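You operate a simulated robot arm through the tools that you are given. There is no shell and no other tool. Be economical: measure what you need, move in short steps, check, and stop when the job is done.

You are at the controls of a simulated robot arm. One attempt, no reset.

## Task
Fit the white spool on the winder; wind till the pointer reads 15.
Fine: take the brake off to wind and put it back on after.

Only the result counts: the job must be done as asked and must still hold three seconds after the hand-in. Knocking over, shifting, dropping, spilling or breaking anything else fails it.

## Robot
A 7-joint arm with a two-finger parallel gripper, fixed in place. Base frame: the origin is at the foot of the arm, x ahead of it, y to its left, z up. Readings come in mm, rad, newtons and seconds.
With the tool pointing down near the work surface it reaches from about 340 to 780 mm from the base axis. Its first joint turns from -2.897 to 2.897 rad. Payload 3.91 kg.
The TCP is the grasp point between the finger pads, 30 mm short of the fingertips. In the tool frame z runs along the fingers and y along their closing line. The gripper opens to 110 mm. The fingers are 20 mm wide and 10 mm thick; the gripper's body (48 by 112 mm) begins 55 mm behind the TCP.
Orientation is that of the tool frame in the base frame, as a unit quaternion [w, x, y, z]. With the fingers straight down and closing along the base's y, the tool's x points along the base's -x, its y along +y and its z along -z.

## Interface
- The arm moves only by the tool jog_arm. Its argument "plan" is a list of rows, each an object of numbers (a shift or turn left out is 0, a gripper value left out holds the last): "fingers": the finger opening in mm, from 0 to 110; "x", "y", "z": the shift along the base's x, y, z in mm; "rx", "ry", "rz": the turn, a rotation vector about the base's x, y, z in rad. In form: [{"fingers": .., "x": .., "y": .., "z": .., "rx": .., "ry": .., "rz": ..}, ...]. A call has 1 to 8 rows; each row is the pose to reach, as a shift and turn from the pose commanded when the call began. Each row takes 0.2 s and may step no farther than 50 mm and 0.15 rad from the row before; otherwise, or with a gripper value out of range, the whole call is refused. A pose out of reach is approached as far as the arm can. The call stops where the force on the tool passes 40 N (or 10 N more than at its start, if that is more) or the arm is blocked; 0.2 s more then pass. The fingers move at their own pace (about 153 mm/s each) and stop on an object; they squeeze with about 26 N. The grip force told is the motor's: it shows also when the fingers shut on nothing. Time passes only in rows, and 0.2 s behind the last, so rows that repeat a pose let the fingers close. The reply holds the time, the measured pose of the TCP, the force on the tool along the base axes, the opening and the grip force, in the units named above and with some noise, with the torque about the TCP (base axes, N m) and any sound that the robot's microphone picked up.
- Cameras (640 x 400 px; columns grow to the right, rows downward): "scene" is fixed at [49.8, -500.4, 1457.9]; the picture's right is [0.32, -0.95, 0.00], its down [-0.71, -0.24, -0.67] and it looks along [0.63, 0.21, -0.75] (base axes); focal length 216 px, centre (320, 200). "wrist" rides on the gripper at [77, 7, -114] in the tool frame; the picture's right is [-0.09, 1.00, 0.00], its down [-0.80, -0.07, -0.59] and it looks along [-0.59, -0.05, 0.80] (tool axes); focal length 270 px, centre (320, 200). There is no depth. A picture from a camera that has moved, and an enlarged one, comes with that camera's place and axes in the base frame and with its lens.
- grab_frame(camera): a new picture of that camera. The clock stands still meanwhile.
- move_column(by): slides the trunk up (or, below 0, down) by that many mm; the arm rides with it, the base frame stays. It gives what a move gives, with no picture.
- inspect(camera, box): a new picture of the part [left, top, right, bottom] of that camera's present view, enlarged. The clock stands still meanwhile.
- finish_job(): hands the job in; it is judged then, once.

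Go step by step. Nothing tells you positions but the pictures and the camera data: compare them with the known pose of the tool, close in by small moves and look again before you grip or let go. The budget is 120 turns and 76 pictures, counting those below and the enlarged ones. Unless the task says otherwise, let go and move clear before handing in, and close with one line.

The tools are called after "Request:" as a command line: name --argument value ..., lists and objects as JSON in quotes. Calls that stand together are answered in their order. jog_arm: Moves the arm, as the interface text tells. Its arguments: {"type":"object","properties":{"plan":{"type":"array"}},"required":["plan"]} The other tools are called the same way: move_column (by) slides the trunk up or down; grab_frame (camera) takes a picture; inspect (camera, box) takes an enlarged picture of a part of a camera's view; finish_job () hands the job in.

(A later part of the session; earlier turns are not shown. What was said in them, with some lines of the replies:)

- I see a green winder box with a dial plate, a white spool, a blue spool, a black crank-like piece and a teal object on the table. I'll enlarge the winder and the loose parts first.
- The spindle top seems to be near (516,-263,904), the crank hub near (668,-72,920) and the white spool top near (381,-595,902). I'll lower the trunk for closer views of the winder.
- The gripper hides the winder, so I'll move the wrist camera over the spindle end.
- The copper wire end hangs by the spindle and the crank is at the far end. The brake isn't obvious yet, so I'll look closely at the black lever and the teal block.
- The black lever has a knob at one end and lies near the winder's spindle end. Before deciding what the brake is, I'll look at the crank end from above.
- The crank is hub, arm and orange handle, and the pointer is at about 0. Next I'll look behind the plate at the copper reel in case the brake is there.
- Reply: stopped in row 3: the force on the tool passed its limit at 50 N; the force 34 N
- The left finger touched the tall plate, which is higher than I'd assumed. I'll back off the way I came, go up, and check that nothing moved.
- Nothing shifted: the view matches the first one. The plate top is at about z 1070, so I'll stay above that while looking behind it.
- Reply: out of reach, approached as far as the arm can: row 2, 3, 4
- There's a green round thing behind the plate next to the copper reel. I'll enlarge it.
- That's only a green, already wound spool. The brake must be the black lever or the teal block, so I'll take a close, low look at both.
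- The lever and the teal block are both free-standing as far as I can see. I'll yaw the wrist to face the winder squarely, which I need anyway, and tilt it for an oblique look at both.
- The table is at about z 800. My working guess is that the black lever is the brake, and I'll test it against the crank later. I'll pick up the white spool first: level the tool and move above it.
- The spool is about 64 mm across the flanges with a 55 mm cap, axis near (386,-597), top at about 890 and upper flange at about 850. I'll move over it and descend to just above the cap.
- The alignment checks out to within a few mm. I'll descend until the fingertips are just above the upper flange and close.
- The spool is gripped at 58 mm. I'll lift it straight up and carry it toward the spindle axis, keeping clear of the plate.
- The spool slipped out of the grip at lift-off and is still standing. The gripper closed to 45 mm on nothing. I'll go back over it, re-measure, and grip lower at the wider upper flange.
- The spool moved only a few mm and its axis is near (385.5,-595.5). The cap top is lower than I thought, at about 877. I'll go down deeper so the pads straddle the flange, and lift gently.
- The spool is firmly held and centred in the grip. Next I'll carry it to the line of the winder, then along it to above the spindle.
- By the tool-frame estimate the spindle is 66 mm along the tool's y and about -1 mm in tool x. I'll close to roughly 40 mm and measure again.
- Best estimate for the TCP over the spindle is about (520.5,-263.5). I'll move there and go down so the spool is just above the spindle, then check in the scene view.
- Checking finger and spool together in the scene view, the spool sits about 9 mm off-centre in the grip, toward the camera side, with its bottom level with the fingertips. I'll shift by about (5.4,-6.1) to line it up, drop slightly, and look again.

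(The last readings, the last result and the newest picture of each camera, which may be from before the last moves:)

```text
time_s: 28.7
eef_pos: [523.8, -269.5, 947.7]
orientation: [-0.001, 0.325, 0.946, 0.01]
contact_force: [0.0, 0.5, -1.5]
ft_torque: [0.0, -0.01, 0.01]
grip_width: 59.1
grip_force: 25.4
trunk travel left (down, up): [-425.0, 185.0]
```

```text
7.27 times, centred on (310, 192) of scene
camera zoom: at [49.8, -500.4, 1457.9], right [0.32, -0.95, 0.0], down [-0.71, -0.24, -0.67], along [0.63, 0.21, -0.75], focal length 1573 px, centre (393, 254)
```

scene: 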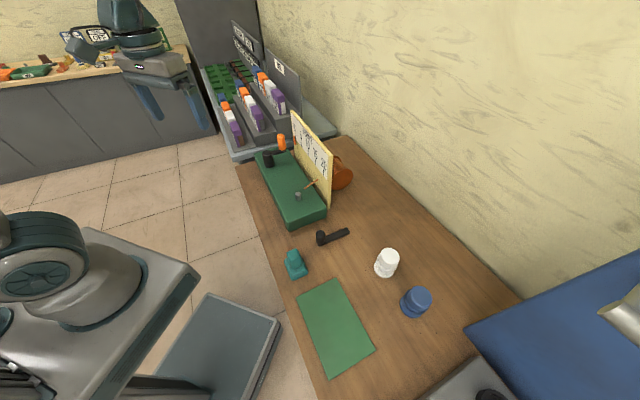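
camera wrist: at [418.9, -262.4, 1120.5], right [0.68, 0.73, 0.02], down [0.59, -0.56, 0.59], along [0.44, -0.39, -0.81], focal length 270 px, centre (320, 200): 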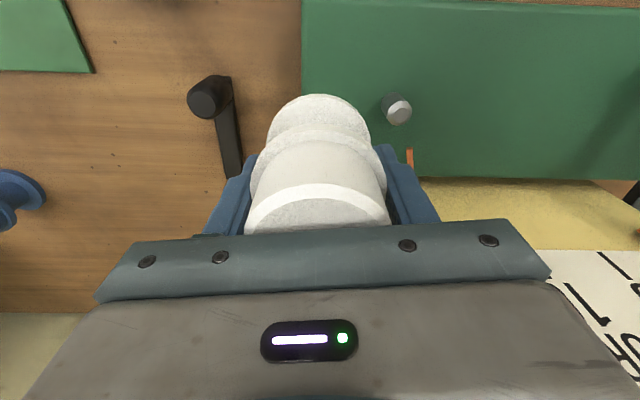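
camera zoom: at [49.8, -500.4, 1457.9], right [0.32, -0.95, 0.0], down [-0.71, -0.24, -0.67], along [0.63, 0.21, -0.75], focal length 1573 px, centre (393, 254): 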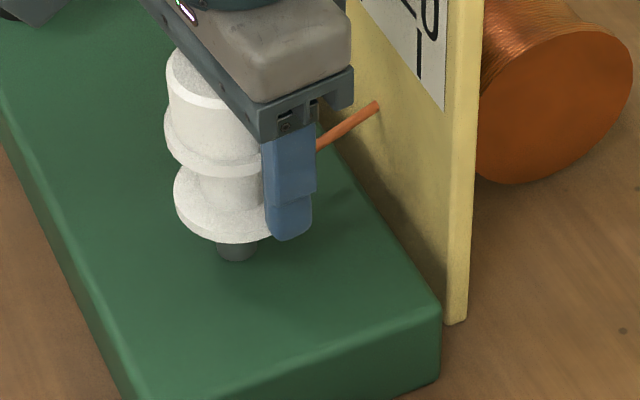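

It's aligned to within about 2 mm now. I'll descend in small steps and watch the force.

Request:
jog_arm --plan '[{"x": -1, "y": 0.8}, {"x": -1, "y": 0.8, "z": -4}, {"x": -1, "y": 0.8, "z": -7}, {"x": -1, "y": 0.8, "z": -10}, {"x": -1, "y": 0.8, "z": -13}, {"x": -1, "y": 0.8, "z": -16}]'

Request:
inspect --camera "scene" --box '[275, 165, 345, 220]'

```text
time_s: 30.1
eef_pos: [523.0, -269.1, 932.7]
orientation: [-0.001, 0.324, 0.946, 0.009]
contact_force: [-1.1, 1.6, -2.1]
ft_torque: [0.06, 0.02, -0.02]
grip_width: 59.4
grip_force: 26.1
trunk travel left (down, up): [-425.0, 185.0]
```

```text
7.27 times, centred on (310, 192) of scene
camera zoom: at [49.8, -500.4, 1457.9], right [0.32, -0.95, 0.0], down [-0.71, -0.24, -0.67], along [0.63, 0.21, -0.75], focal length 1573 px, centre (393, 254)
```

zoom: 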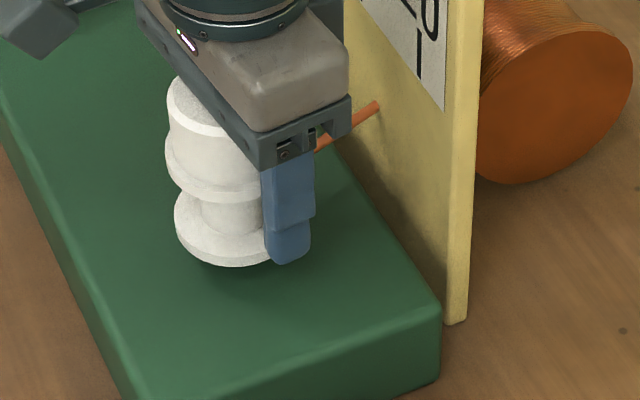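

The spool appears to be on the spindle with only a small side force. I'll continue down to the seat.

Request:
jog_arm --plan '[{"x": -0.6, "y": 0.5, "z": -4}, {"x": -0.6, "y": 0.5, "z": -8}, {"x": -0.6, "y": 0.5, "z": -11}, {"x": -0.6, "y": 0.5, "z": -14}, {"x": -0.6, "y": 0.5, "z": -17}, {"x": -0.6, "y": 0.5, "z": -19}, {"x": -0.6, "y": 0.5, "z": -21}]'

Request:
inspect --camera "scene" --box '[275, 165, 345, 220]'

```text
time_s: 31.7
eef_pos: [522.9, -267.7, 914.0]
orientation: [0.003, 0.325, 0.946, 0.009]
contact_force: [1.2, -1.4, 23.5]
ft_torque: [-0.11, 0.24, -0.18]
grip_width: 59.8
grip_force: 25.6
trunk travel left (down, up): [-425.0, 185.0]
```

```text
7.27 times, centred on (310, 192) of scene
camera zoom: at [49.8, -500.4, 1457.9], right [0.32, -0.95, 0.0], down [-0.71, -0.24, -0.67], along [0.63, 0.21, -0.75], focal length 1573 px, centre (393, 254)
```

zoom: 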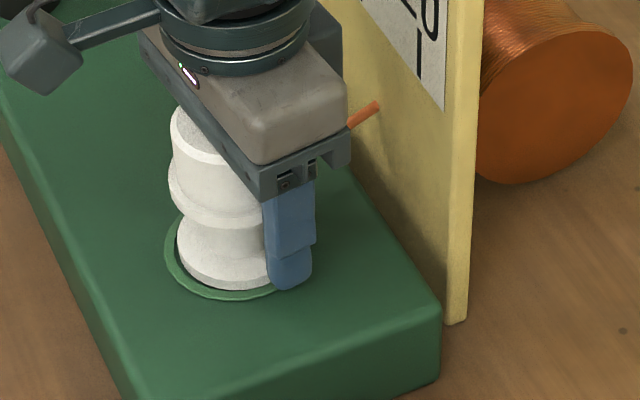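

There's 23 N of vertical force, so it's seated. I'll release and rise straight up, then check.

Request:
jog_arm --plan '[{"z": 1}, {"z": 2, "fingers": 80}, {"z": 2, "fingers": 100}, {"z": 40, "fingers": 100}, {"z": 85}, {"z": 130}]'

Request:
inspect --camera "wrist" --box '[200, 60, 440, 220]'

Request:
inspect --camera "scene" --box '[260, 130, 350, 220]'

```text
time_s: 33.1
eef_pos: [521.0, -270.5, 1040.7]
orientation: [-0.001, 0.325, 0.946, 0.009]
contact_force: [0.6, 0.8, -0.4]
ft_torque: [0.01, 0.0, -0.04]
grip_width: 100.3
grip_force: 0.0
trunk travel left (down, up): [-425.0, 185.0]
```

```text
2.50 times, centred on (320, 140) of wrist
camera zoom: at [465.8, -219.5, 1154.7], right [0.68, 0.73, 0.02], down [0.59, -0.56, 0.59], along [0.44, -0.39, -0.81], focal length 676 px, centre (320, 350)
```

zoom: 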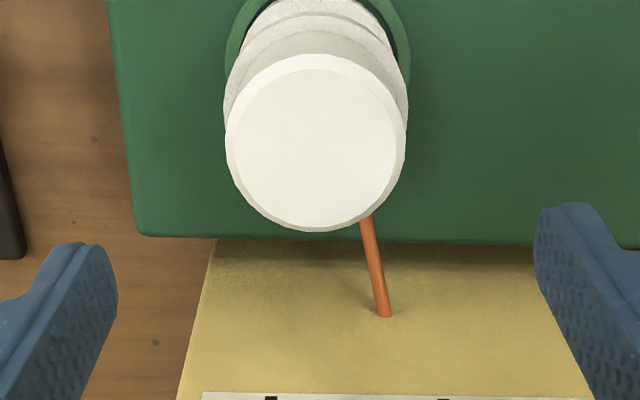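

```text
4.44 times, centred on (305, 175) of scene
camera zoom: at [49.8, -500.4, 1457.9], right [0.32, -0.95, 0.0], down [-0.71, -0.24, -0.67], along [0.63, 0.21, -0.75], focal length 962 px, centre (387, 311)
```

zoom: 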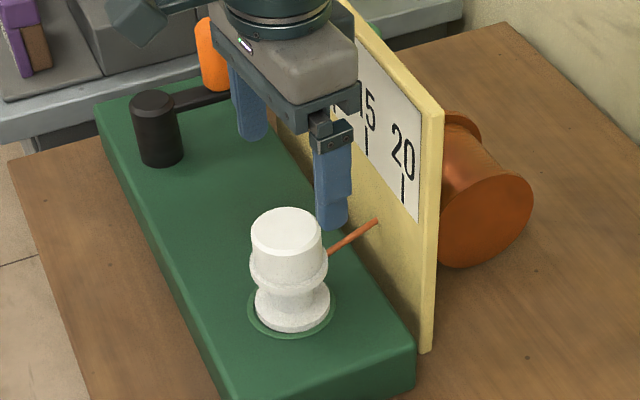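

The spool is seated and the copper wire touches its drum. Next I'll go up and over to the crank to measure its hub and handle.

Request:
jog_arm --plan '[{"z": 40}, {"x": 20, "y": 35, "z": 60}, {"x": 45, "y": 70, "z": 60}, {"x": 70, "y": 105, "z": 60}, {"x": 95, "y": 140, "z": 60}, {"x": 118, "y": 172, "z": 60}, {"x": 130, "y": 189, "z": 60}]'

Request:
grab_frame --camera "wrist"

Request:
inspect --camera "scene" --box '[245, 105, 345, 185]'

```text
time_s: 34.7
eef_pos: [652.6, -77.8, 1101.3]
orientation: [-0.001, 0.325, 0.946, 0.01]
contact_force: [-0.8, 0.1, 0.0]
ft_torque: [0.0, 0.01, 0.01]
grip_width: 100.1
grip_force: 0.1
trunk travel left (down, up): [-425.0, 185.0]
```

```text
27 pictures are left
camera wrist: at [596.0, -28.1, 1216.4], right [0.68, 0.73, 0.02], down [0.59, -0.56, 0.59], along [0.44, -0.39, -0.81], focal length 270 px, centre (320, 200)
```

wrist: 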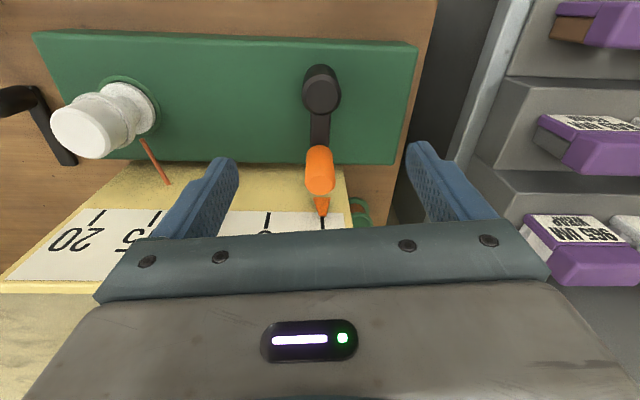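

```text
5.00 times, centred on (295, 145) of scene
camera zoom: at [49.8, -500.4, 1457.9], right [0.32, -0.95, 0.0], down [-0.71, -0.24, -0.67], along [0.63, 0.21, -0.75], focal length 1082 px, centre (445, 475)
```

zoom: 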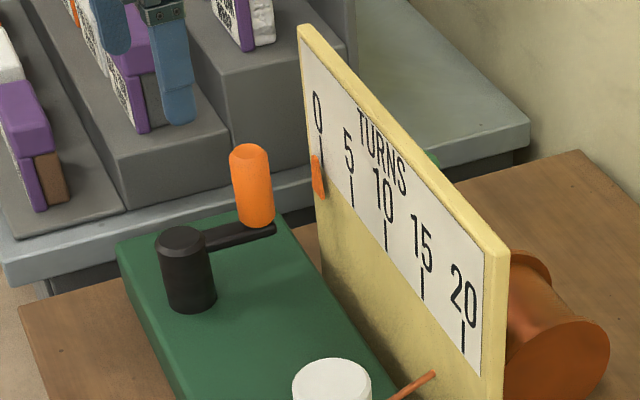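

Hub axis is near (654.5,-77.7), handle axis near (701,-123.5) with its top at 999, crank radius about 65 and plate about 60 mm beyond the handle. The pointer is at 0. I'll come down over the handle.

Request:
jog_arm --plan '[{"x": 24, "y": -23}, {"x": 48.4, "y": -45.7}, {"x": 48.4, "y": -45.7, "z": -40}, {"x": 48.4, "y": -45.7, "z": -72}, {"x": 48.4, "y": -45.7, "z": -72}]'

Request:
grab_frame --camera "wrist"

```text
time_s: 35.9
eef_pos: [701.0, -124.6, 1027.7]
orientation: [-0.002, 0.325, 0.946, 0.01]
contact_force: [-0.1, -0.2, -0.1]
ft_torque: [0.0, 0.01, -0.01]
grip_width: 100.0
grip_force: 0.0
trunk travel left (down, up): [-425.0, 185.0]
```

```text
25 pictures are left
camera wrist: at [644.4, -74.3, 1143.3], right [0.68, 0.73, 0.02], down [0.59, -0.56, 0.59], along [0.44, -0.39, -0.81], focal length 270 px, centre (320, 200)
```

wrist: 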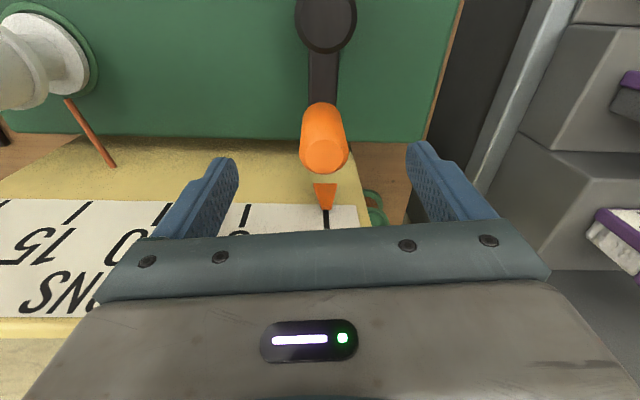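

Request:
jog_arm --plan '[{"y": 4}, {"y": 4, "z": -24}, {"y": 4, "z": -47}, {"y": 4, "z": -47, "fingers": 60}, {"y": 4, "z": -47, "fingers": 20}, {"y": 4, "z": -47, "fingers": 20}]'

Request:
inspect --camera "wrist" --box '[220, 60, 420, 240]'

```text
time_s: 37.3
eef_pos: [700.2, -118.8, 982.9]
orientation: [-0.002, 0.325, 0.946, 0.009]
contact_force: [-2.4, -1.1, 1.1]
ft_torque: [-1.64, 1.34, 0.03]
grip_width: 29.6
grip_force: 45.0
trunk travel left (down, up): [-425.0, 185.0]
```

```text
2.22 times, centred on (320, 150) of wrist
camera zoom: at [643.7, -69.4, 1097.5], right [0.68, 0.73, 0.02], down [0.59, -0.56, 0.59], along [0.44, -0.39, -0.81], focal length 601 px, centre (320, 311)
```

zoom: 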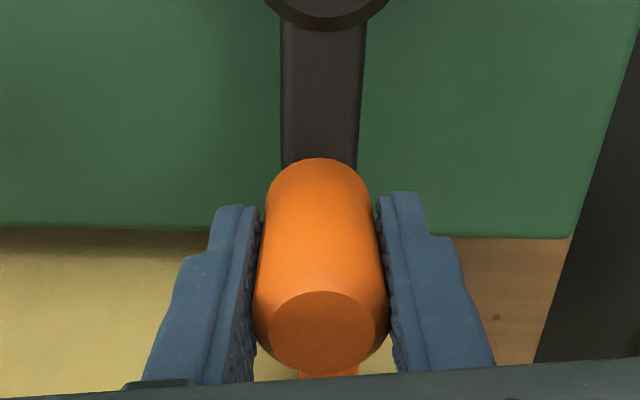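

The handle is gripped. I'll try a small turn of about 10° to feel whether the crank is braked.

Request:
jog_arm --plan '[{"x": -4.1, "y": -3.8}, {"x": -8.3, "y": -7.4}, {"x": -8.3, "y": -7.4}]'

```text
time_s: 38.0
eef_pos: [700.2, -121.2, 983.0]
orientation: [0.006, 0.321, 0.947, 0.016]
contact_force: [25.2, 12.0, -1.7]
ft_torque: [-1.13, 1.17, -0.01]
grip_width: 30.6
grip_force: 44.8
trunk travel left (down, up): [-425.0, 185.0]
stopped in row 3: the force on the tool passed its limit at 44 N (the readings are from after the stop); the commanded pose is now the measured one
```

The crank is blocked, so the brake is on. I'll let go of the handle, rise, and go over to the black lever.

Request:
jog_arm --plan '[{"fingers": 70}, {"fingers": 70}, {"z": 45}, {"z": 90}, {"z": 118}, {"x": -30, "y": -30, "z": 118}, {"x": -62, "y": -64, "z": 118}, {"x": -94, "y": -98, "z": 118}]'

Request:
jog_arm --plan '[{"x": -33, "y": -36}, {"x": -66, "y": -72}, {"x": -99, "y": -108}, {"x": -132, "y": -144}, {"x": -165, "y": -180}, {"x": -176, "y": -192, "z": -40}, {"x": -176, "y": -192, "z": -85}, {"x": -176, "y": -192, "z": -100}]'

Request:
grab_frame --camera "wrist"

```text
time_s: 39.8
eef_pos: [600.5, -226.3, 1101.4]
orientation: [0.005, 0.324, 0.946, 0.014]
contact_force: [0.5, -0.1, 0.2]
ft_torque: [-0.06, -0.01, -0.01]
grip_width: 70.1
grip_force: 0.1
trunk travel left (down, up): [-425.0, 185.0]
```

```text
time_s: 41.6
eef_pos: [424.7, -413.9, 1001.3]
orientation: [0.005, 0.324, 0.946, 0.015]
contact_force: [0.1, 0.0, -0.3]
ft_torque: [-0.01, 0.02, 0.0]
grip_width: 69.9
grip_force: 0.1
trunk travel left (down, up): [-425.0, 185.0]
```

```text
23 pictures are left
camera wrist: at [367.0, -363.9, 1115.4], right [0.68, 0.73, 0.03], down [0.58, -0.56, 0.59], along [0.45, -0.39, -0.8], focal length 270 px, centre (320, 200)
```

wrist: 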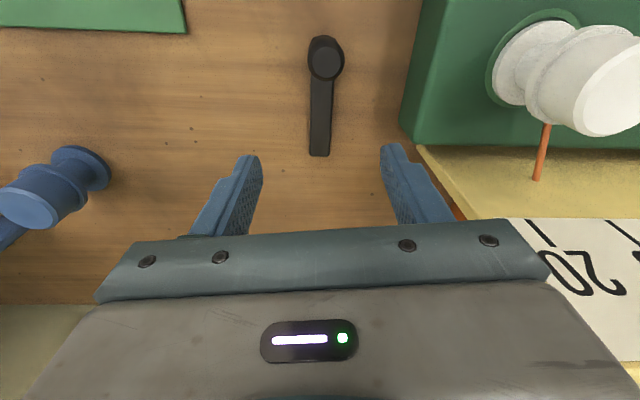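

The lever knob is at about (398,-384), top at about 885, on a bar running to about (474,-461). I'll come down over the knob and probe whether it's hinged.

Request:
jog_arm --plan '[{"x": -26.6, "y": 30.2}, {"x": -26.6, "y": 30.2, "z": -45}, {"x": -26.6, "y": 30.2, "z": -80}, {"x": -26.6, "y": 30.2, "z": -80}]'

Request:
grab_frame --camera "wrist"

```text
time_s: 42.6
eef_pos: [397.7, -382.0, 920.7]
orientation: [0.004, 0.324, 0.946, 0.015]
contact_force: [0.1, 0.1, 0.0]
ft_torque: [0.0, -0.01, 0.0]
grip_width: 70.0
grip_force: 0.0
trunk travel left (down, up): [-425.0, 185.0]
```

```text
22 pictures are left
camera wrist: at [340.2, -331.6, 1036.0], right [0.68, 0.73, 0.03], down [0.58, -0.56, 0.59], along [0.45, -0.39, -0.8], focal length 270 px, centre (320, 200)
```

wrist: 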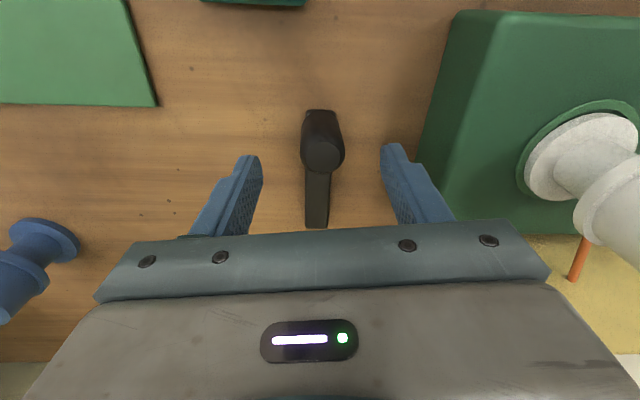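

Request:
jog_arm --plan '[{"z": -25}, {"z": -52}, {"z": -52, "fingers": 40}, {"z": -52, "fingers": 15}, {"z": -52, "fingers": 15}]'

Request:
jog_arm --plan '[{"x": -1.6, "y": 1.2}, {"x": -3.2, "y": 2.4}, {"x": -3.2, "y": 2.4}]'

```text
time_s: 43.8
eef_pos: [397.8, -383.9, 871.3]
orientation: [0.004, 0.323, 0.946, 0.013]
contact_force: [-1.0, 3.1, -1.6]
ft_torque: [-1.75, 0.85, 0.15]
grip_width: 30.1
grip_force: 45.3
trunk travel left (down, up): [-425.0, 185.0]
```

```text
time_s: 44.6
eef_pos: [398.1, -384.8, 871.1]
orientation: [0.008, 0.324, 0.946, 0.012]
contact_force: [18.9, -15.2, 5.9]
ft_torque: [-1.79, 0.64, 0.1]
grip_width: 30.1
grip_force: 44.9
trunk travel left (down, up): [-425.0, 185.0]
```

It resists a radial pull of 24 N without moving, so it's mounted: this is the brake lever. Next I'll push it tangentially.

Request:
jog_arm --plan '[{"x": 3.2, "y": -2.4}, {"x": 5, "y": -0.1}, {"x": 6.9, "y": 2.3}, {"x": 6.9, "y": 2.3}]'

```text
time_s: 45.6
eef_pos: [400.8, -379.5, 870.6]
orientation: [0.005, 0.325, 0.946, 0.013]
contact_force: [0.0, -13.0, 17.1]
ft_torque: [-1.16, 1.85, -0.12]
grip_width: 30.1
grip_force: 44.8
trunk travel left (down, up): [-425.0, 185.0]
```

It moved about 5 mm sideways. I'll continue along the arc around the far end of the bar.

Request:
jog_arm --plan '[{"x": 3.6, "y": 1.9}, {"x": 7.6, "y": 4.8}, {"x": 11.6, "y": 7.7}, {"x": 11.6, "y": 7.7}]'

Request:
grab_frame --camera "wrist"

```text
time_s: 46.2
eef_pos: [401.6, -379.9, 871.0]
orientation: [0.0, 0.327, 0.945, 0.009]
contact_force: [-25.0, -11.9, 6.3]
ft_torque: [-1.75, 1.8, -0.1]
grip_width: 29.4
grip_force: 45.5
trunk travel left (down, up): [-425.0, 185.0]
stopped in row 3: the force on the tool passed its limit at 42 N (the readings are from after the stop); the commanded pose is now the measured one
```

```text
21 pictures are left
camera wrist: at [345.0, -328.9, 985.3], right [0.68, 0.73, 0.02], down [0.58, -0.56, 0.59], along [0.44, -0.39, -0.81], focal length 270 px, centre (320, 200)
```

wrist: 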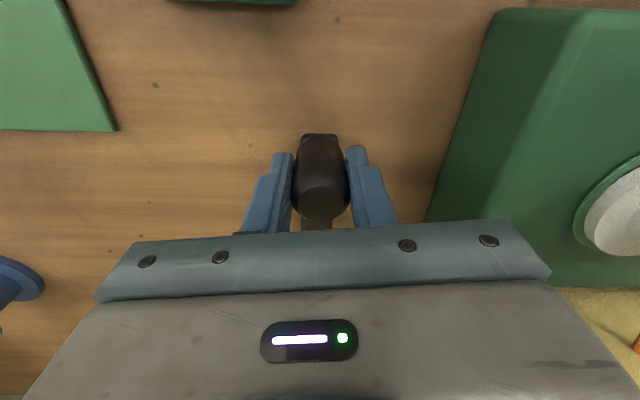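

That direction is stopped after the slack. I'll try the other direction.

Request:
jog_arm --plan '[{"x": -3.7, "y": -4.1}, {"x": -7, "y": -7.8}, {"x": -10.3, "y": -11.4}, {"x": -13.3, "y": -15.3}, {"x": -13.3, "y": -15.3}]'

Request:
inspect --camera "scene" --box '[290, 205, 370, 265]'

```text
time_s: 47.4
eef_pos: [394.0, -390.4, 870.8]
orientation: [0.004, 0.326, 0.945, 0.011]
contact_force: [1.5, 7.5, 0.5]
ft_torque: [-1.73, 0.09, 0.52]
grip_width: 30.0
grip_force: 45.6
trunk travel left (down, up): [-425.0, 185.0]
```

```text
6.67 times, centred on (330, 235) of scene
camera zoom: at [49.8, -500.4, 1457.9], right [0.32, -0.95, 0.0], down [-0.71, -0.24, -0.67], along [0.63, 0.21, -0.75], focal length 1442 px, centre (253, -33)
```

zoom: 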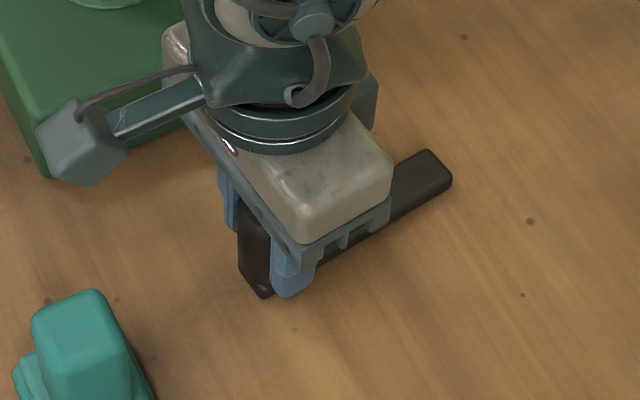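

It yields in this direction with little force. I'll continue along the arc.

Request:
jog_arm --plan '[{"x": -4, "y": -6.2}, {"x": -8, "y": -12.4}, {"x": -12.2, "y": -21.4}, {"x": -15.5, "y": -30.7}, {"x": -15.5, "y": -30.7}]'

Request:
inspect --camera "scene" --box '[290, 205, 370, 265]'

```text
time_s: 48.6
eef_pos: [380.1, -420.8, 869.7]
orientation: [0.003, 0.325, 0.946, 0.011]
contact_force: [5.5, 10.1, 4.1]
ft_torque: [-1.4, 0.64, 0.78]
grip_width: 29.5
grip_force: 44.9
trunk travel left (down, up): [-425.0, 185.0]
```

```text
6.67 times, centred on (330, 235) of scene
camera zoom: at [49.8, -500.4, 1457.9], right [0.32, -0.95, 0.0], down [-0.71, -0.24, -0.67], along [0.63, 0.21, -0.75], focal length 1442 px, centre (253, -33)
```

zoom: 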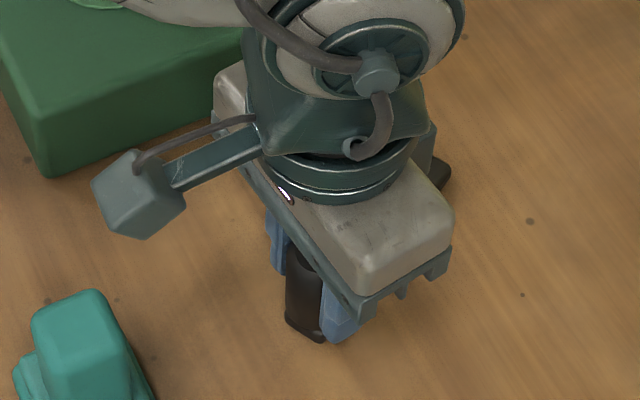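

The lever swings well around its far end. I'll keep going until it meets a stop.

Request:
jog_arm --plan '[{"x": -2.3, "y": -9.5}, {"x": -3.7, "y": -19.4}, {"x": -3.8, "y": -29}, {"x": -3.4, "y": -39}, {"x": -3.4, "y": -39}]'

Request:
inspect --camera "scene" --box '[290, 205, 370, 265]'

```text
time_s: 49.8
eef_pos: [374.9, -461.0, 870.9]
orientation: [0.003, 0.325, 0.946, 0.011]
contact_force: [-0.2, 6.7, 0.3]
ft_torque: [-1.57, 0.85, 0.6]
grip_width: 29.2
grip_force: 45.0
trunk travel left (down, up): [-425.0, 185.0]
```

```text
6.67 times, centred on (330, 235) of scene
camera zoom: at [49.8, -500.4, 1457.9], right [0.32, -0.95, 0.0], down [-0.71, -0.24, -0.67], along [0.63, 0.21, -0.75], focal length 1442 px, centre (253, -33)
```

zoom: 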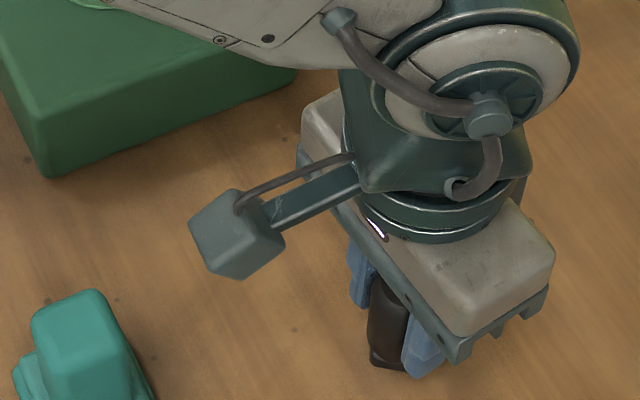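

Request:
jog_arm --plan '[{"x": 4, "y": -6}, {"x": 7.6, "y": -13}, {"x": 10, "y": -20}, {"x": 13.1, "y": -28}, {"x": 17, "y": -35}, {"x": 21, "y": -42}, {"x": 21, "y": -42}]'

```text
time_s: 50.7
eef_pos: [379.5, -474.9, 870.0]
orientation: [-0.006, 0.325, 0.946, 0.016]
contact_force: [-11.1, 16.2, 15.1]
ft_torque: [-0.55, 1.99, 0.2]
grip_width: 30.1
grip_force: 44.6
trunk travel left (down, up): [-425.0, 185.0]
stopped in row 4: the force on the tool passed its limit at 44 N (the readings are from after the stop); the commanded pose is now the measured one
```

It reached an end stop about 60° away from the start, so the brake should be off now. I'll release, rise and look.

Request:
jog_arm --plan '[{"fingers": 70}, {"fingers": 70}, {"z": 45}, {"z": 90}, {"z": 135}, {"z": 180}, {"z": 230}]'

Request:
inspect --camera "scene" --box '[270, 170, 400, 270]'

```text
time_s: 52.3
eef_pos: [383.3, -475.4, 1099.5]
orientation: [-0.005, 0.325, 0.945, 0.017]
contact_force: [0.6, -0.3, 0.6]
ft_torque: [0.01, 0.01, -0.01]
grip_width: 69.9
grip_force: 0.0
trunk travel left (down, up): [-425.0, 185.0]
```

```text
4.00 times, centred on (335, 220) of scene
camera zoom: at [49.8, -500.4, 1457.9], right [0.32, -0.95, 0.0], down [-0.71, -0.24, -0.67], along [0.63, 0.21, -0.75], focal length 865 px, centre (260, 120)
```

zoom: 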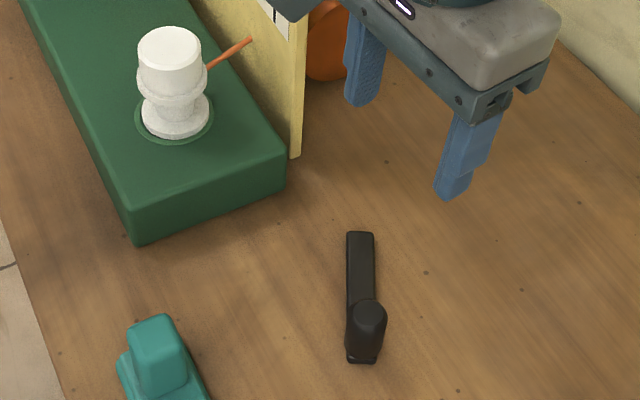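

The lever holds its new position. I'll head back to the crank handle.

Request:
jog_arm --plan '[{"x": 31.7, "y": 35.5}, {"x": 63.4, "y": 71}, {"x": 95.1, "y": 106.5}, {"x": 126.8, "y": 142}, {"x": 158.5, "y": 177.5}, {"x": 190, "y": 213}, {"x": 222, "y": 248}, {"x": 254, "y": 284}]'

Request:
jog_arm --plan '[{"x": 32, "y": 36}, {"x": 64, "y": 71}, {"x": 64, "y": 71, "z": -30}, {"x": 64, "y": 71, "z": -70}, {"x": 64, "y": 71, "z": -70}]'

Request:
grab_frame --camera "wrist"

```text
time_s: 54.1
eef_pos: [636.3, -192.5, 1100.8]
orientation: [-0.005, 0.325, 0.946, 0.016]
contact_force: [-0.6, -0.4, -0.9]
ft_torque: [-0.01, -0.03, 0.01]
grip_width: 69.8
grip_force: 0.0
trunk travel left (down, up): [-425.0, 185.0]
```

```text
time_s: 55.3
eef_pos: [700.8, -120.5, 1031.4]
orientation: [-0.003, 0.325, 0.946, 0.016]
contact_force: [-0.7, 0.0, 0.3]
ft_torque: [0.02, 0.0, 0.01]
grip_width: 70.3
grip_force: 0.1
trunk travel left (down, up): [-425.0, 185.0]
```

```text
16 pictures are left
camera wrist: at [644.3, -72.7, 1146.1], right [0.68, 0.73, 0.03], down [0.59, -0.57, 0.58], along [0.44, -0.38, -0.82], focal length 270 px, centre (320, 200)
```

wrist: 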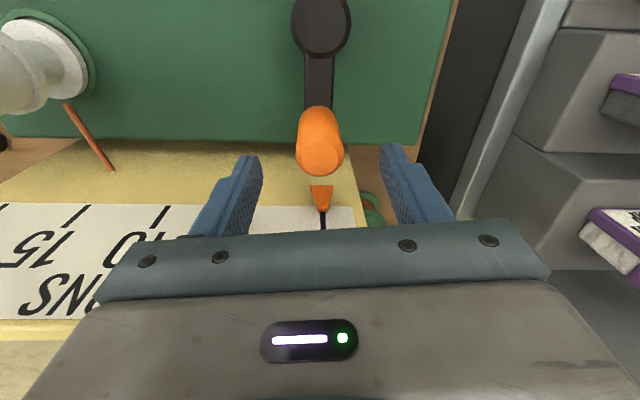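

Still aligned. I'll descend, grip and try 20° clockwise.

Request:
jog_arm --plan '[{"z": -25}, {"z": -49}, {"z": -49, "fingers": 40}, {"z": -49, "fingers": 15}, {"z": -49, "fingers": 15}, {"x": -8.3, "y": -7.4, "z": -49}, {"x": -17.8, "y": -13.4, "z": -49}, {"x": -17.8, "y": -13.4, "z": -49}]'

```text
time_s: 57.1
eef_pos: [683.1, -132.7, 980.6]
orientation: [-0.003, 0.325, 0.946, 0.015]
contact_force: [0.6, 4.2, 10.3]
ft_torque: [-1.39, 1.83, 0.0]
grip_width: 30.4
grip_force: 45.0
trunk travel left (down, up): [-425.0, 185.0]
```

The crank turns freely. I'll do one full clockwise revolution and then read the pointer.

Request:
jog_arm --plan '[{"x": -48.9, "y": -5.0}, {"x": -86.6, "y": 27.5}, {"x": -90.2, "y": 77.1}, {"x": -57.7, "y": 114.8}, {"x": -8.1, "y": 118.4}, {"x": 29.6, "y": 85.9}, {"x": 33.2, "y": 36.3}, {"x": 0.7, "y": -1.4}]'

Request:
inspect --camera "scene" --box '[245, 105, 345, 195]'

```text
time_s: 58.4
eef_pos: [693.2, -23.4, 980.6]
orientation: [0.0, 0.323, 0.946, 0.025]
contact_force: [19.8, 20.6, 9.1]
ft_torque: [-1.0, 1.29, -0.03]
grip_width: 31.2
grip_force: 45.0
trunk travel left (down, up): [-425.0, 185.0]
stopped in row 6: the force on the tool passed its limit at 43 N (the readings are from after the stop); the commanded pose is now the measured one
```

```text
4.44 times, centred on (295, 150) of scene
camera zoom: at [49.8, -500.4, 1457.9], right [0.32, -0.95, 0.0], down [-0.71, -0.24, -0.67], along [0.63, 0.21, -0.75], focal length 962 px, centre (431, 422)
```

zoom: 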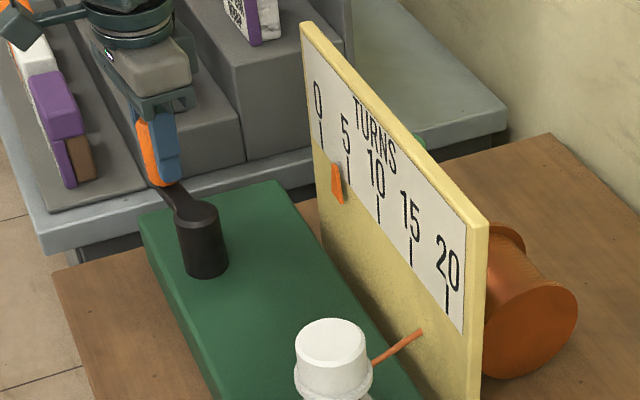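

The pointer moved to about 3 in roughly 0.73 turn, so that's about 4 units per crank turn. I'll continue in finer 30° steps with the refined centre (656,-75.5).

Request:
jog_arm --plan '[{"x": 21, "y": -25.6}, {"x": 26.5, "y": -58.2}, {"x": 14.9, "y": -89.3}, {"x": -10.7, "y": -110.3}, {"x": -43.3, "y": -115.8}, {"x": -74.4, "y": -104.2}, {"x": -95.4, "y": -78.6}, {"x": -100.9, "y": -46}]'

Request:
inspect --camera "scene" --box '[280, 105, 345, 165]'

```text
time_s: 58.9
eef_pos: [716.0, -53.7, 980.6]
orientation: [0.005, 0.325, 0.945, 0.025]
contact_force: [35.2, 8.3, 2.2]
ft_torque: [-1.01, 1.56, -0.07]
grip_width: 31.5
grip_force: 45.0
trunk travel left (down, up): [-425.0, 185.0]
stopped in row 2: the force on the tool passed its limit at 43 N (the readings are from after the stop); the commanded pose is now the measured one
```

```text
6.67 times, centred on (312, 135) of scene
camera zoom: at [49.8, -500.4, 1457.9], right [0.32, -0.95, 0.0], down [-0.71, -0.24, -0.67], along [0.63, 0.21, -0.75], focal length 1442 px, centre (370, 633)
```

zoom: 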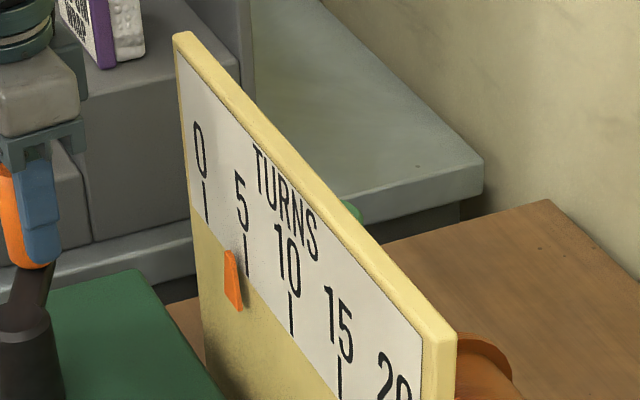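

The handle pushes the tool outward there, so the true circle centre is nearer (659,-72) with radius about 65. I'll continue on that circle.

Request:
jog_arm --plan '[{"x": 7, "y": -7}, {"x": 4.1, "y": -40.5}, {"x": -15.2, "y": -68.1}, {"x": -45.7, "y": -82.3}, {"x": -79.2, "y": -79.4}, {"x": -106.8, "y": -60.1}, {"x": -121, "y": -29.6}]'

```text
time_s: 60.5
eef_pos: [590.3, -79.9, 979.9]
orientation: [0.001, 0.322, 0.946, 0.025]
contact_force: [1.3, 2.2, -7.8]
ft_torque: [-1.65, 2.01, 0.03]
grip_width: 31.7
grip_force: 44.3
trunk travel left (down, up): [-425.0, 185.0]
```

That went smoothly. Fitting the measured points gives the centre (654.5,-75.5) and R about 64.5. Next 240°.

Request:
jog_arm --plan '[{"x": -0.8, "y": 35.9}, {"x": 21.4, "y": 62.3}, {"x": 53.7, "y": 74}, {"x": 87.6, "y": 68.1}, {"x": 114, "y": 45.9}, {"x": 125.7, "y": 13.6}, {"x": 119.8, "y": -20.3}, {"x": 97.6, "y": -46.7}]'

Request:
inspect --camera "scene" --box '[280, 105, 345, 165]'

```text
time_s: 62.2
eef_pos: [686.7, -131.1, 980.7]
orientation: [0.0, 0.324, 0.946, 0.022]
contact_force: [-4.2, 2.8, -12.9]
ft_torque: [-1.72, 1.08, 0.04]
grip_width: 30.9
grip_force: 45.0
trunk travel left (down, up): [-425.0, 185.0]
```

```text
6.67 times, centred on (312, 135) of scene
camera zoom: at [49.8, -500.4, 1457.9], right [0.32, -0.95, 0.0], down [-0.71, -0.24, -0.67], along [0.63, 0.21, -0.75], focal length 1442 px, centre (370, 633)
```

zoom: 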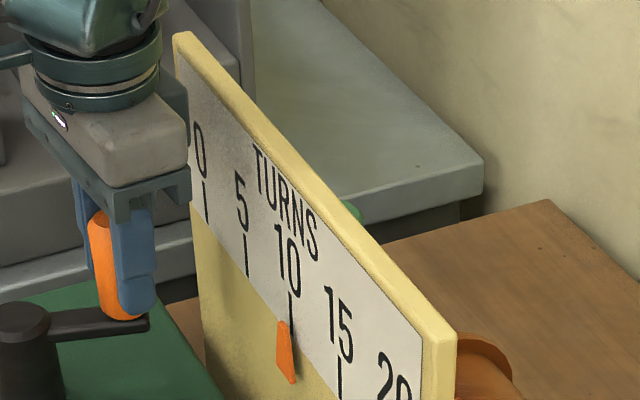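

Request:
inspect --camera "scene" --box '[292, 138, 324, 158]'

```text
16.00 times, centred on (308, 148) of scene
camera zoom: at [49.8, -500.4, 1457.9], right [0.32, -0.95, 0.0], down [-0.71, -0.24, -0.67], along [0.63, 0.21, -0.75], focal length 3461 px, centre (512, 1032)
```

zoom: 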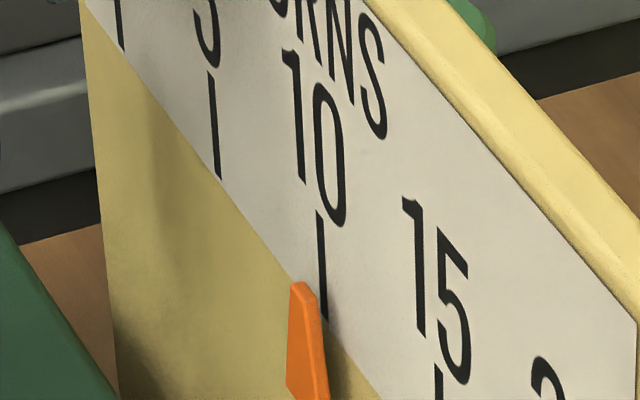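

The pointer reads about 10.1 after 2.04 crank turns, allowing for parallax, so it's 5 units per turn. Reading 15 then means 3 turns, with the crank back at its starting angle. I'll go another 240°.

Request:
jog_arm --plan '[{"x": -32.3, "y": -11.7}, {"x": -66.2, "y": -5.8}, {"x": -92.6, "y": 16.4}, {"x": -104.3, "y": 48.7}, {"x": -98.4, "y": 82.6}, {"x": -76.2, "y": 109}, {"x": -43.9, "y": 120.7}, {"x": -10, "y": 114.8}]'

```text
time_s: 64.0
eef_pos: [678.1, -14.6, 981.9]
orientation: [0.0, 0.326, 0.945, 0.023]
contact_force: [2.0, -2.8, -11.8]
ft_torque: [-0.96, 2.55, -0.01]
grip_width: 30.9
grip_force: 45.1
trunk travel left (down, up): [-425.0, 185.0]
```

Request:
jog_arm --plan '[{"x": 26.4, "y": -22.2}, {"x": 38.1, "y": -54.5}, {"x": 34.4, "y": -83}, {"x": 27, "y": -95}, {"x": 27, "y": -95}]'

Request:
inspect --camera "scene" --box '[300, 146, 332, 166]'

```text
time_s: 65.2
eef_pos: [704.9, -113.2, 982.0]
orientation: [0.002, 0.326, 0.945, 0.023]
contact_force: [4.3, -3.2, -3.5]
ft_torque: [-1.5, 1.84, 0.0]
grip_width: 30.8
grip_force: 45.1
trunk travel left (down, up): [-425.0, 185.0]
```

```text
16.00 times, centred on (316, 156) of scene
camera zoom: at [49.8, -500.4, 1457.9], right [0.32, -0.95, 0.0], down [-0.71, -0.24, -0.67], along [0.63, 0.21, -0.75], focal length 3461 px, centre (384, 904)
```

zoom: 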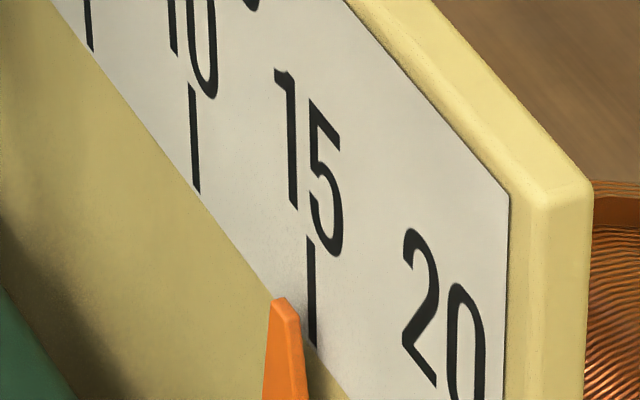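

About 7° short, reading roughly 14.9. A final small move completes the third turn.

Request:
jog_arm --plan '[{"x": -2, "y": -3.5}, {"x": -4, "y": -7}, {"x": -4, "y": -7}, {"x": -4, "y": -7}]'

Request:
inspect --camera "scene" --box '[300, 146, 332, 166]'

```text
time_s: 66.2
eef_pos: [699.9, -118.1, 982.0]
orientation: [0.003, 0.326, 0.945, 0.025]
contact_force: [5.4, 0.1, 3.1]
ft_torque: [-1.5, 1.61, 0.0]
grip_width: 30.8
grip_force: 44.6
trunk travel left (down, up): [-425.0, 185.0]
```

```text
16.00 times, centred on (316, 156) of scene
camera zoom: at [49.8, -500.4, 1457.9], right [0.32, -0.95, 0.0], down [-0.71, -0.24, -0.67], along [0.63, 0.21, -0.75], focal length 3461 px, centre (384, 904)
```

zoom: 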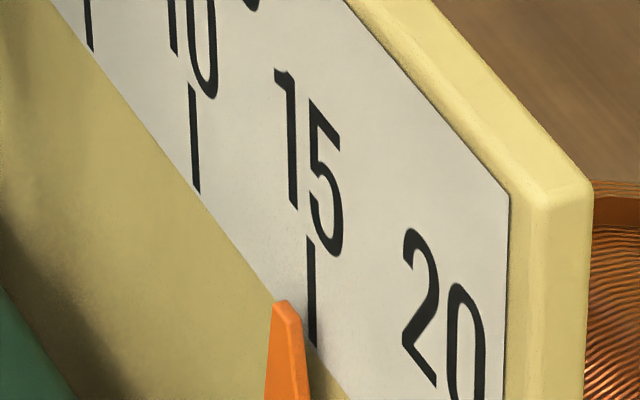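

The reading is essentially 15. I'll release the handle, rise, and verify the pointer with the wrist camera on the way to the brake lever.

Request:
jog_arm --plan '[{"fingers": 70}, {"fingers": 70}, {"z": 45}, {"z": 90}, {"z": 118}, {"x": -30, "y": -30, "z": 118}, {"x": -60, "y": -66, "z": 118}]'

Request:
grab_frame --camera "wrist"

```text
time_s: 67.8
eef_pos: [640.1, -186.8, 1099.8]
orientation: [0.003, 0.326, 0.945, 0.025]
contact_force: [0.6, -0.3, 1.0]
ft_torque: [0.04, -0.05, 0.03]
grip_width: 69.7
grip_force: 0.0
trunk travel left (down, up): [-425.0, 185.0]
```

```text
9 pictures are left
camera wrist: at [581.5, -138.5, 1214.3], right [0.68, 0.73, 0.05], down [0.57, -0.58, 0.58], along [0.45, -0.37, -0.81], focal length 270 px, centre (320, 200)
```

wrist: 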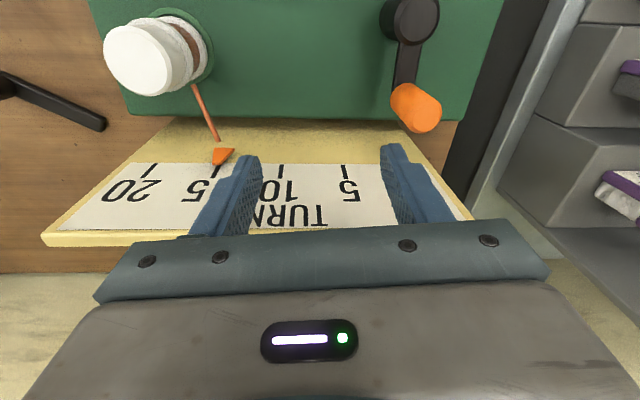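

Request:
inspect --camera "wrist" --box '[180, 130, 260, 190]'

```text
6.67 times, centred on (220, 160) of wrist
camera zoom: at [581.5, -138.5, 1214.3], right [0.68, 0.73, 0.05], down [0.57, -0.58, 0.58], along [0.45, -0.37, -0.81], focal length 1802 px, centre (987, 467)
```

zoom: 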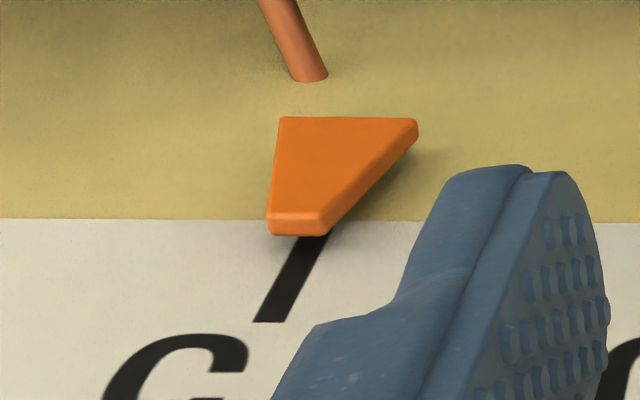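

The pointer tip sits on the 15 mark once parallax is allowed for, and the crank is back at its start angle after 3 turns. Now back to the brake lever knob at about (380,-474).

Request:
jog_arm --plan '[{"x": -32.5, "y": -36}, {"x": -65, "y": -72}, {"x": -97.5, "y": -108}, {"x": -130, "y": -144}, {"x": -162.5, "y": -180}, {"x": -195, "y": -216}, {"x": -227.5, "y": -252}, {"x": -260, "y": -287.5}]'

Request:
jog_arm --plan '[{"z": -45}, {"z": -90}, {"z": -135}, {"z": -180}, {"z": -180}]'

Request:
grab_frame --camera "wrist"

```text
time_s: 69.7
eef_pos: [377.8, -472.5, 1099.0]
orientation: [0.003, 0.326, 0.945, 0.025]
contact_force: [0.0, -0.3, -0.9]
ft_torque: [0.01, 0.01, -0.02]
grip_width: 69.7
grip_force: 0.1
trunk travel left (down, up): [-425.0, 185.0]
```

```text
time_s: 70.8
eef_pos: [379.5, -471.4, 921.3]
orientation: [0.002, 0.326, 0.945, 0.024]
contact_force: [1.1, -0.9, -0.8]
ft_torque: [0.01, 0.01, 0.02]
grip_width: 70.0
grip_force: 0.0
trunk travel left (down, up): [-425.0, 185.0]
```

```text
7 pictures are left
camera wrist: at [321.3, -423.6, 1035.8], right [0.68, 0.73, 0.05], down [0.58, -0.57, 0.58], along [0.45, -0.37, -0.81], focal length 270 px, centre (320, 200)
```

wrist: 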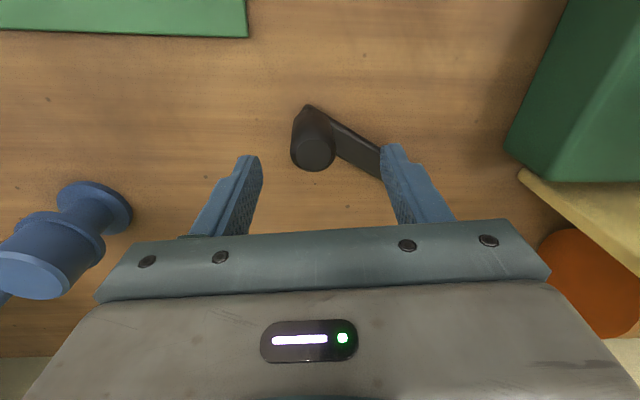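

Request:
jog_arm --plan '[{"x": -3, "y": -4, "z": -25}, {"x": -3, "y": -4, "z": -49}, {"x": -3, "y": -4, "z": -49, "fingers": 40}, {"x": -3, "y": -4, "z": -49, "fingers": 15}, {"x": -3, "y": -4, "z": -49, "fingers": 15}]'

```text
time_s: 72.0
eef_pos: [376.7, -474.2, 869.9]
orientation: [0.002, 0.324, 0.946, 0.025]
contact_force: [8.6, 16.0, -3.2]
ft_torque: [-1.65, 0.67, 0.58]
grip_width: 30.9
grip_force: 44.8
trunk travel left (down, up): [-425.0, 185.0]
```

Gripped again. I'll swing the lever back along the arc to its original stop.

Request:
jog_arm --plan '[{"x": -2, "y": 14.4}, {"x": -1.5, "y": 28.4}, {"x": 0.5, "y": 42.4}, {"x": 4, "y": 55.4}, {"x": 9, "y": 68.4}, {"x": 15, "y": 80.4}, {"x": 21.5, "y": 90.4}, {"x": 26, "y": 96.4}]'

```text
time_s: 73.8
eef_pos: [402.9, -382.1, 871.6]
orientation: [0.004, 0.325, 0.945, 0.023]
contact_force: [0.3, -14.2, -2.7]
ft_torque: [-1.12, 1.61, 0.12]
grip_width: 30.4
grip_force: 45.0
trunk travel left (down, up): [-425.0, 185.0]
```

Request:
jog_arm --plan '[{"x": 1.5, "y": 1.5}, {"x": 3, "y": 3}, {"x": 3, "y": 3}]'

Request:
jog_arm --plan '[{"fingers": 70}, {"fingers": 70}, {"z": 45}, {"z": 90}, {"z": 135}, {"z": 180}, {"x": -20, "y": 20, "z": 220}]'

Request:
inspect --camera "scene" --box '[240, 110, 400, 270]'

```text
time_s: 74.7
eef_pos: [402.9, -381.7, 870.5]
orientation: [0.003, 0.327, 0.945, 0.023]
contact_force: [-13.5, -31.5, 2.5]
ft_torque: [-2.22, 0.61, 0.17]
grip_width: 30.7
grip_force: 44.6
trunk travel left (down, up): [-425.0, 185.0]
```

```text
time_s: 76.2
eef_pos: [388.2, -355.9, 1091.7]
orientation: [0.003, 0.326, 0.945, 0.024]
contact_force: [-0.2, 0.5, -0.7]
ft_torque: [-0.02, 0.01, 0.0]
grip_width: 70.1
grip_force: 0.0
trunk travel left (down, up): [-425.0, 185.0]
```

```text
2.50 times, centred on (320, 190) of scene
camera zoom: at [49.8, -500.4, 1457.9], right [0.32, -0.95, 0.0], down [-0.71, -0.24, -0.67], along [0.63, 0.21, -0.75], focal length 541 px, centre (320, 225)
```

zoom: 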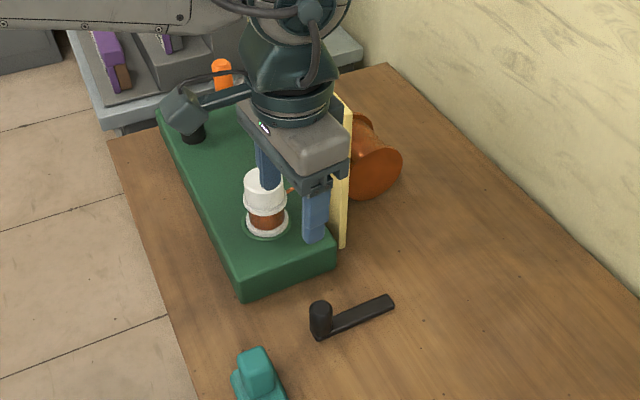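

The brake lever is back at its stop and the copper is on the spool. I'll move clear and do a final check of the dial and lever.

Request:
jog_arm --plan '[{"y": 45, "z": 20}, {"y": 90, "z": 40}, {"y": 135, "z": 60}, {"y": 180, "z": 60}, {"y": 225, "z": 60}, {"y": 270, "z": 60}]'

Request:
inspect --camera "scene" --box '[300, 146, 332, 166]'

Request:
inspect --camera "scene" --box '[240, 100, 370, 280]'

```text
time_s: 77.7
eef_pos: [385.4, -84.7, 1151.4]
orientation: [0.001, 0.326, 0.945, 0.024]
contact_force: [0.1, -0.1, -0.1]
ft_torque: [0.04, 0.01, -0.02]
grip_width: 69.8
grip_force: 0.1
trunk travel left (down, up): [-425.0, 185.0]
```

```text
16.00 times, centred on (316, 156) of scene
camera zoom: at [49.8, -500.4, 1457.9], right [0.32, -0.95, 0.0], down [-0.71, -0.24, -0.67], along [0.63, 0.21, -0.75], focal length 3461 px, centre (384, 904)
```

zoom: 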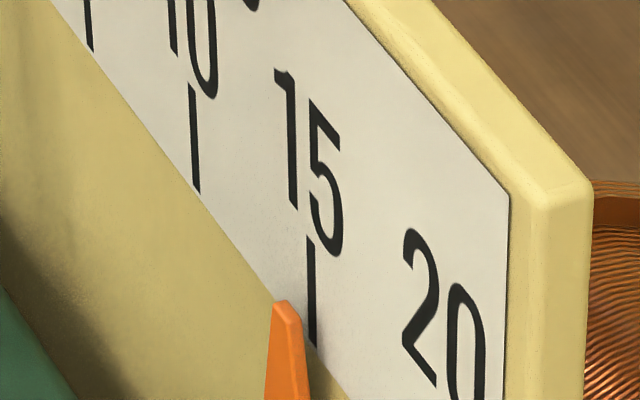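

```text
2.22 times, centred on (305, 190) of scene
camera zoom: at [49.8, -500.4, 1457.9], right [0.32, -0.95, 0.0], down [-0.71, -0.24, -0.67], along [0.63, 0.21, -0.75], focal length 481 px, centre (353, 222)
```

zoom: 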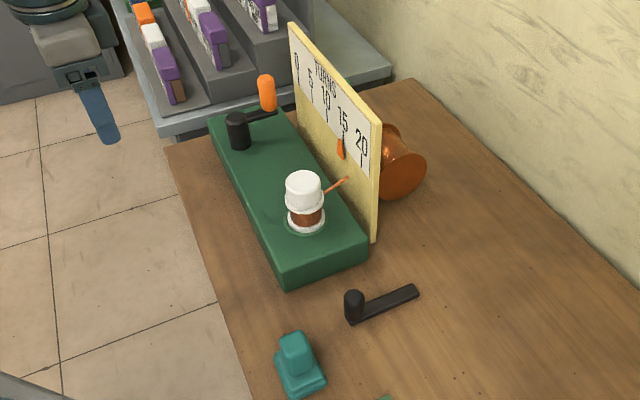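

The spool is seated and wound, the pointer is at 15, the brake lever is back at its starting position, and the arm is clear. I'm handing in the job.

Request:
finish_job

```text
The job is handed in.
```

I fitted the white spool on the winder and wound it until the pointer read 15 (to within about 0.1 by the cameras). The brake lever came off for winding and is back at its starting stop. Early on, a gripper finger bumped the dial plate at about 50 N, and the spool slipped from my first grip and shifted about 5 mm; neither did any damage that I could see.
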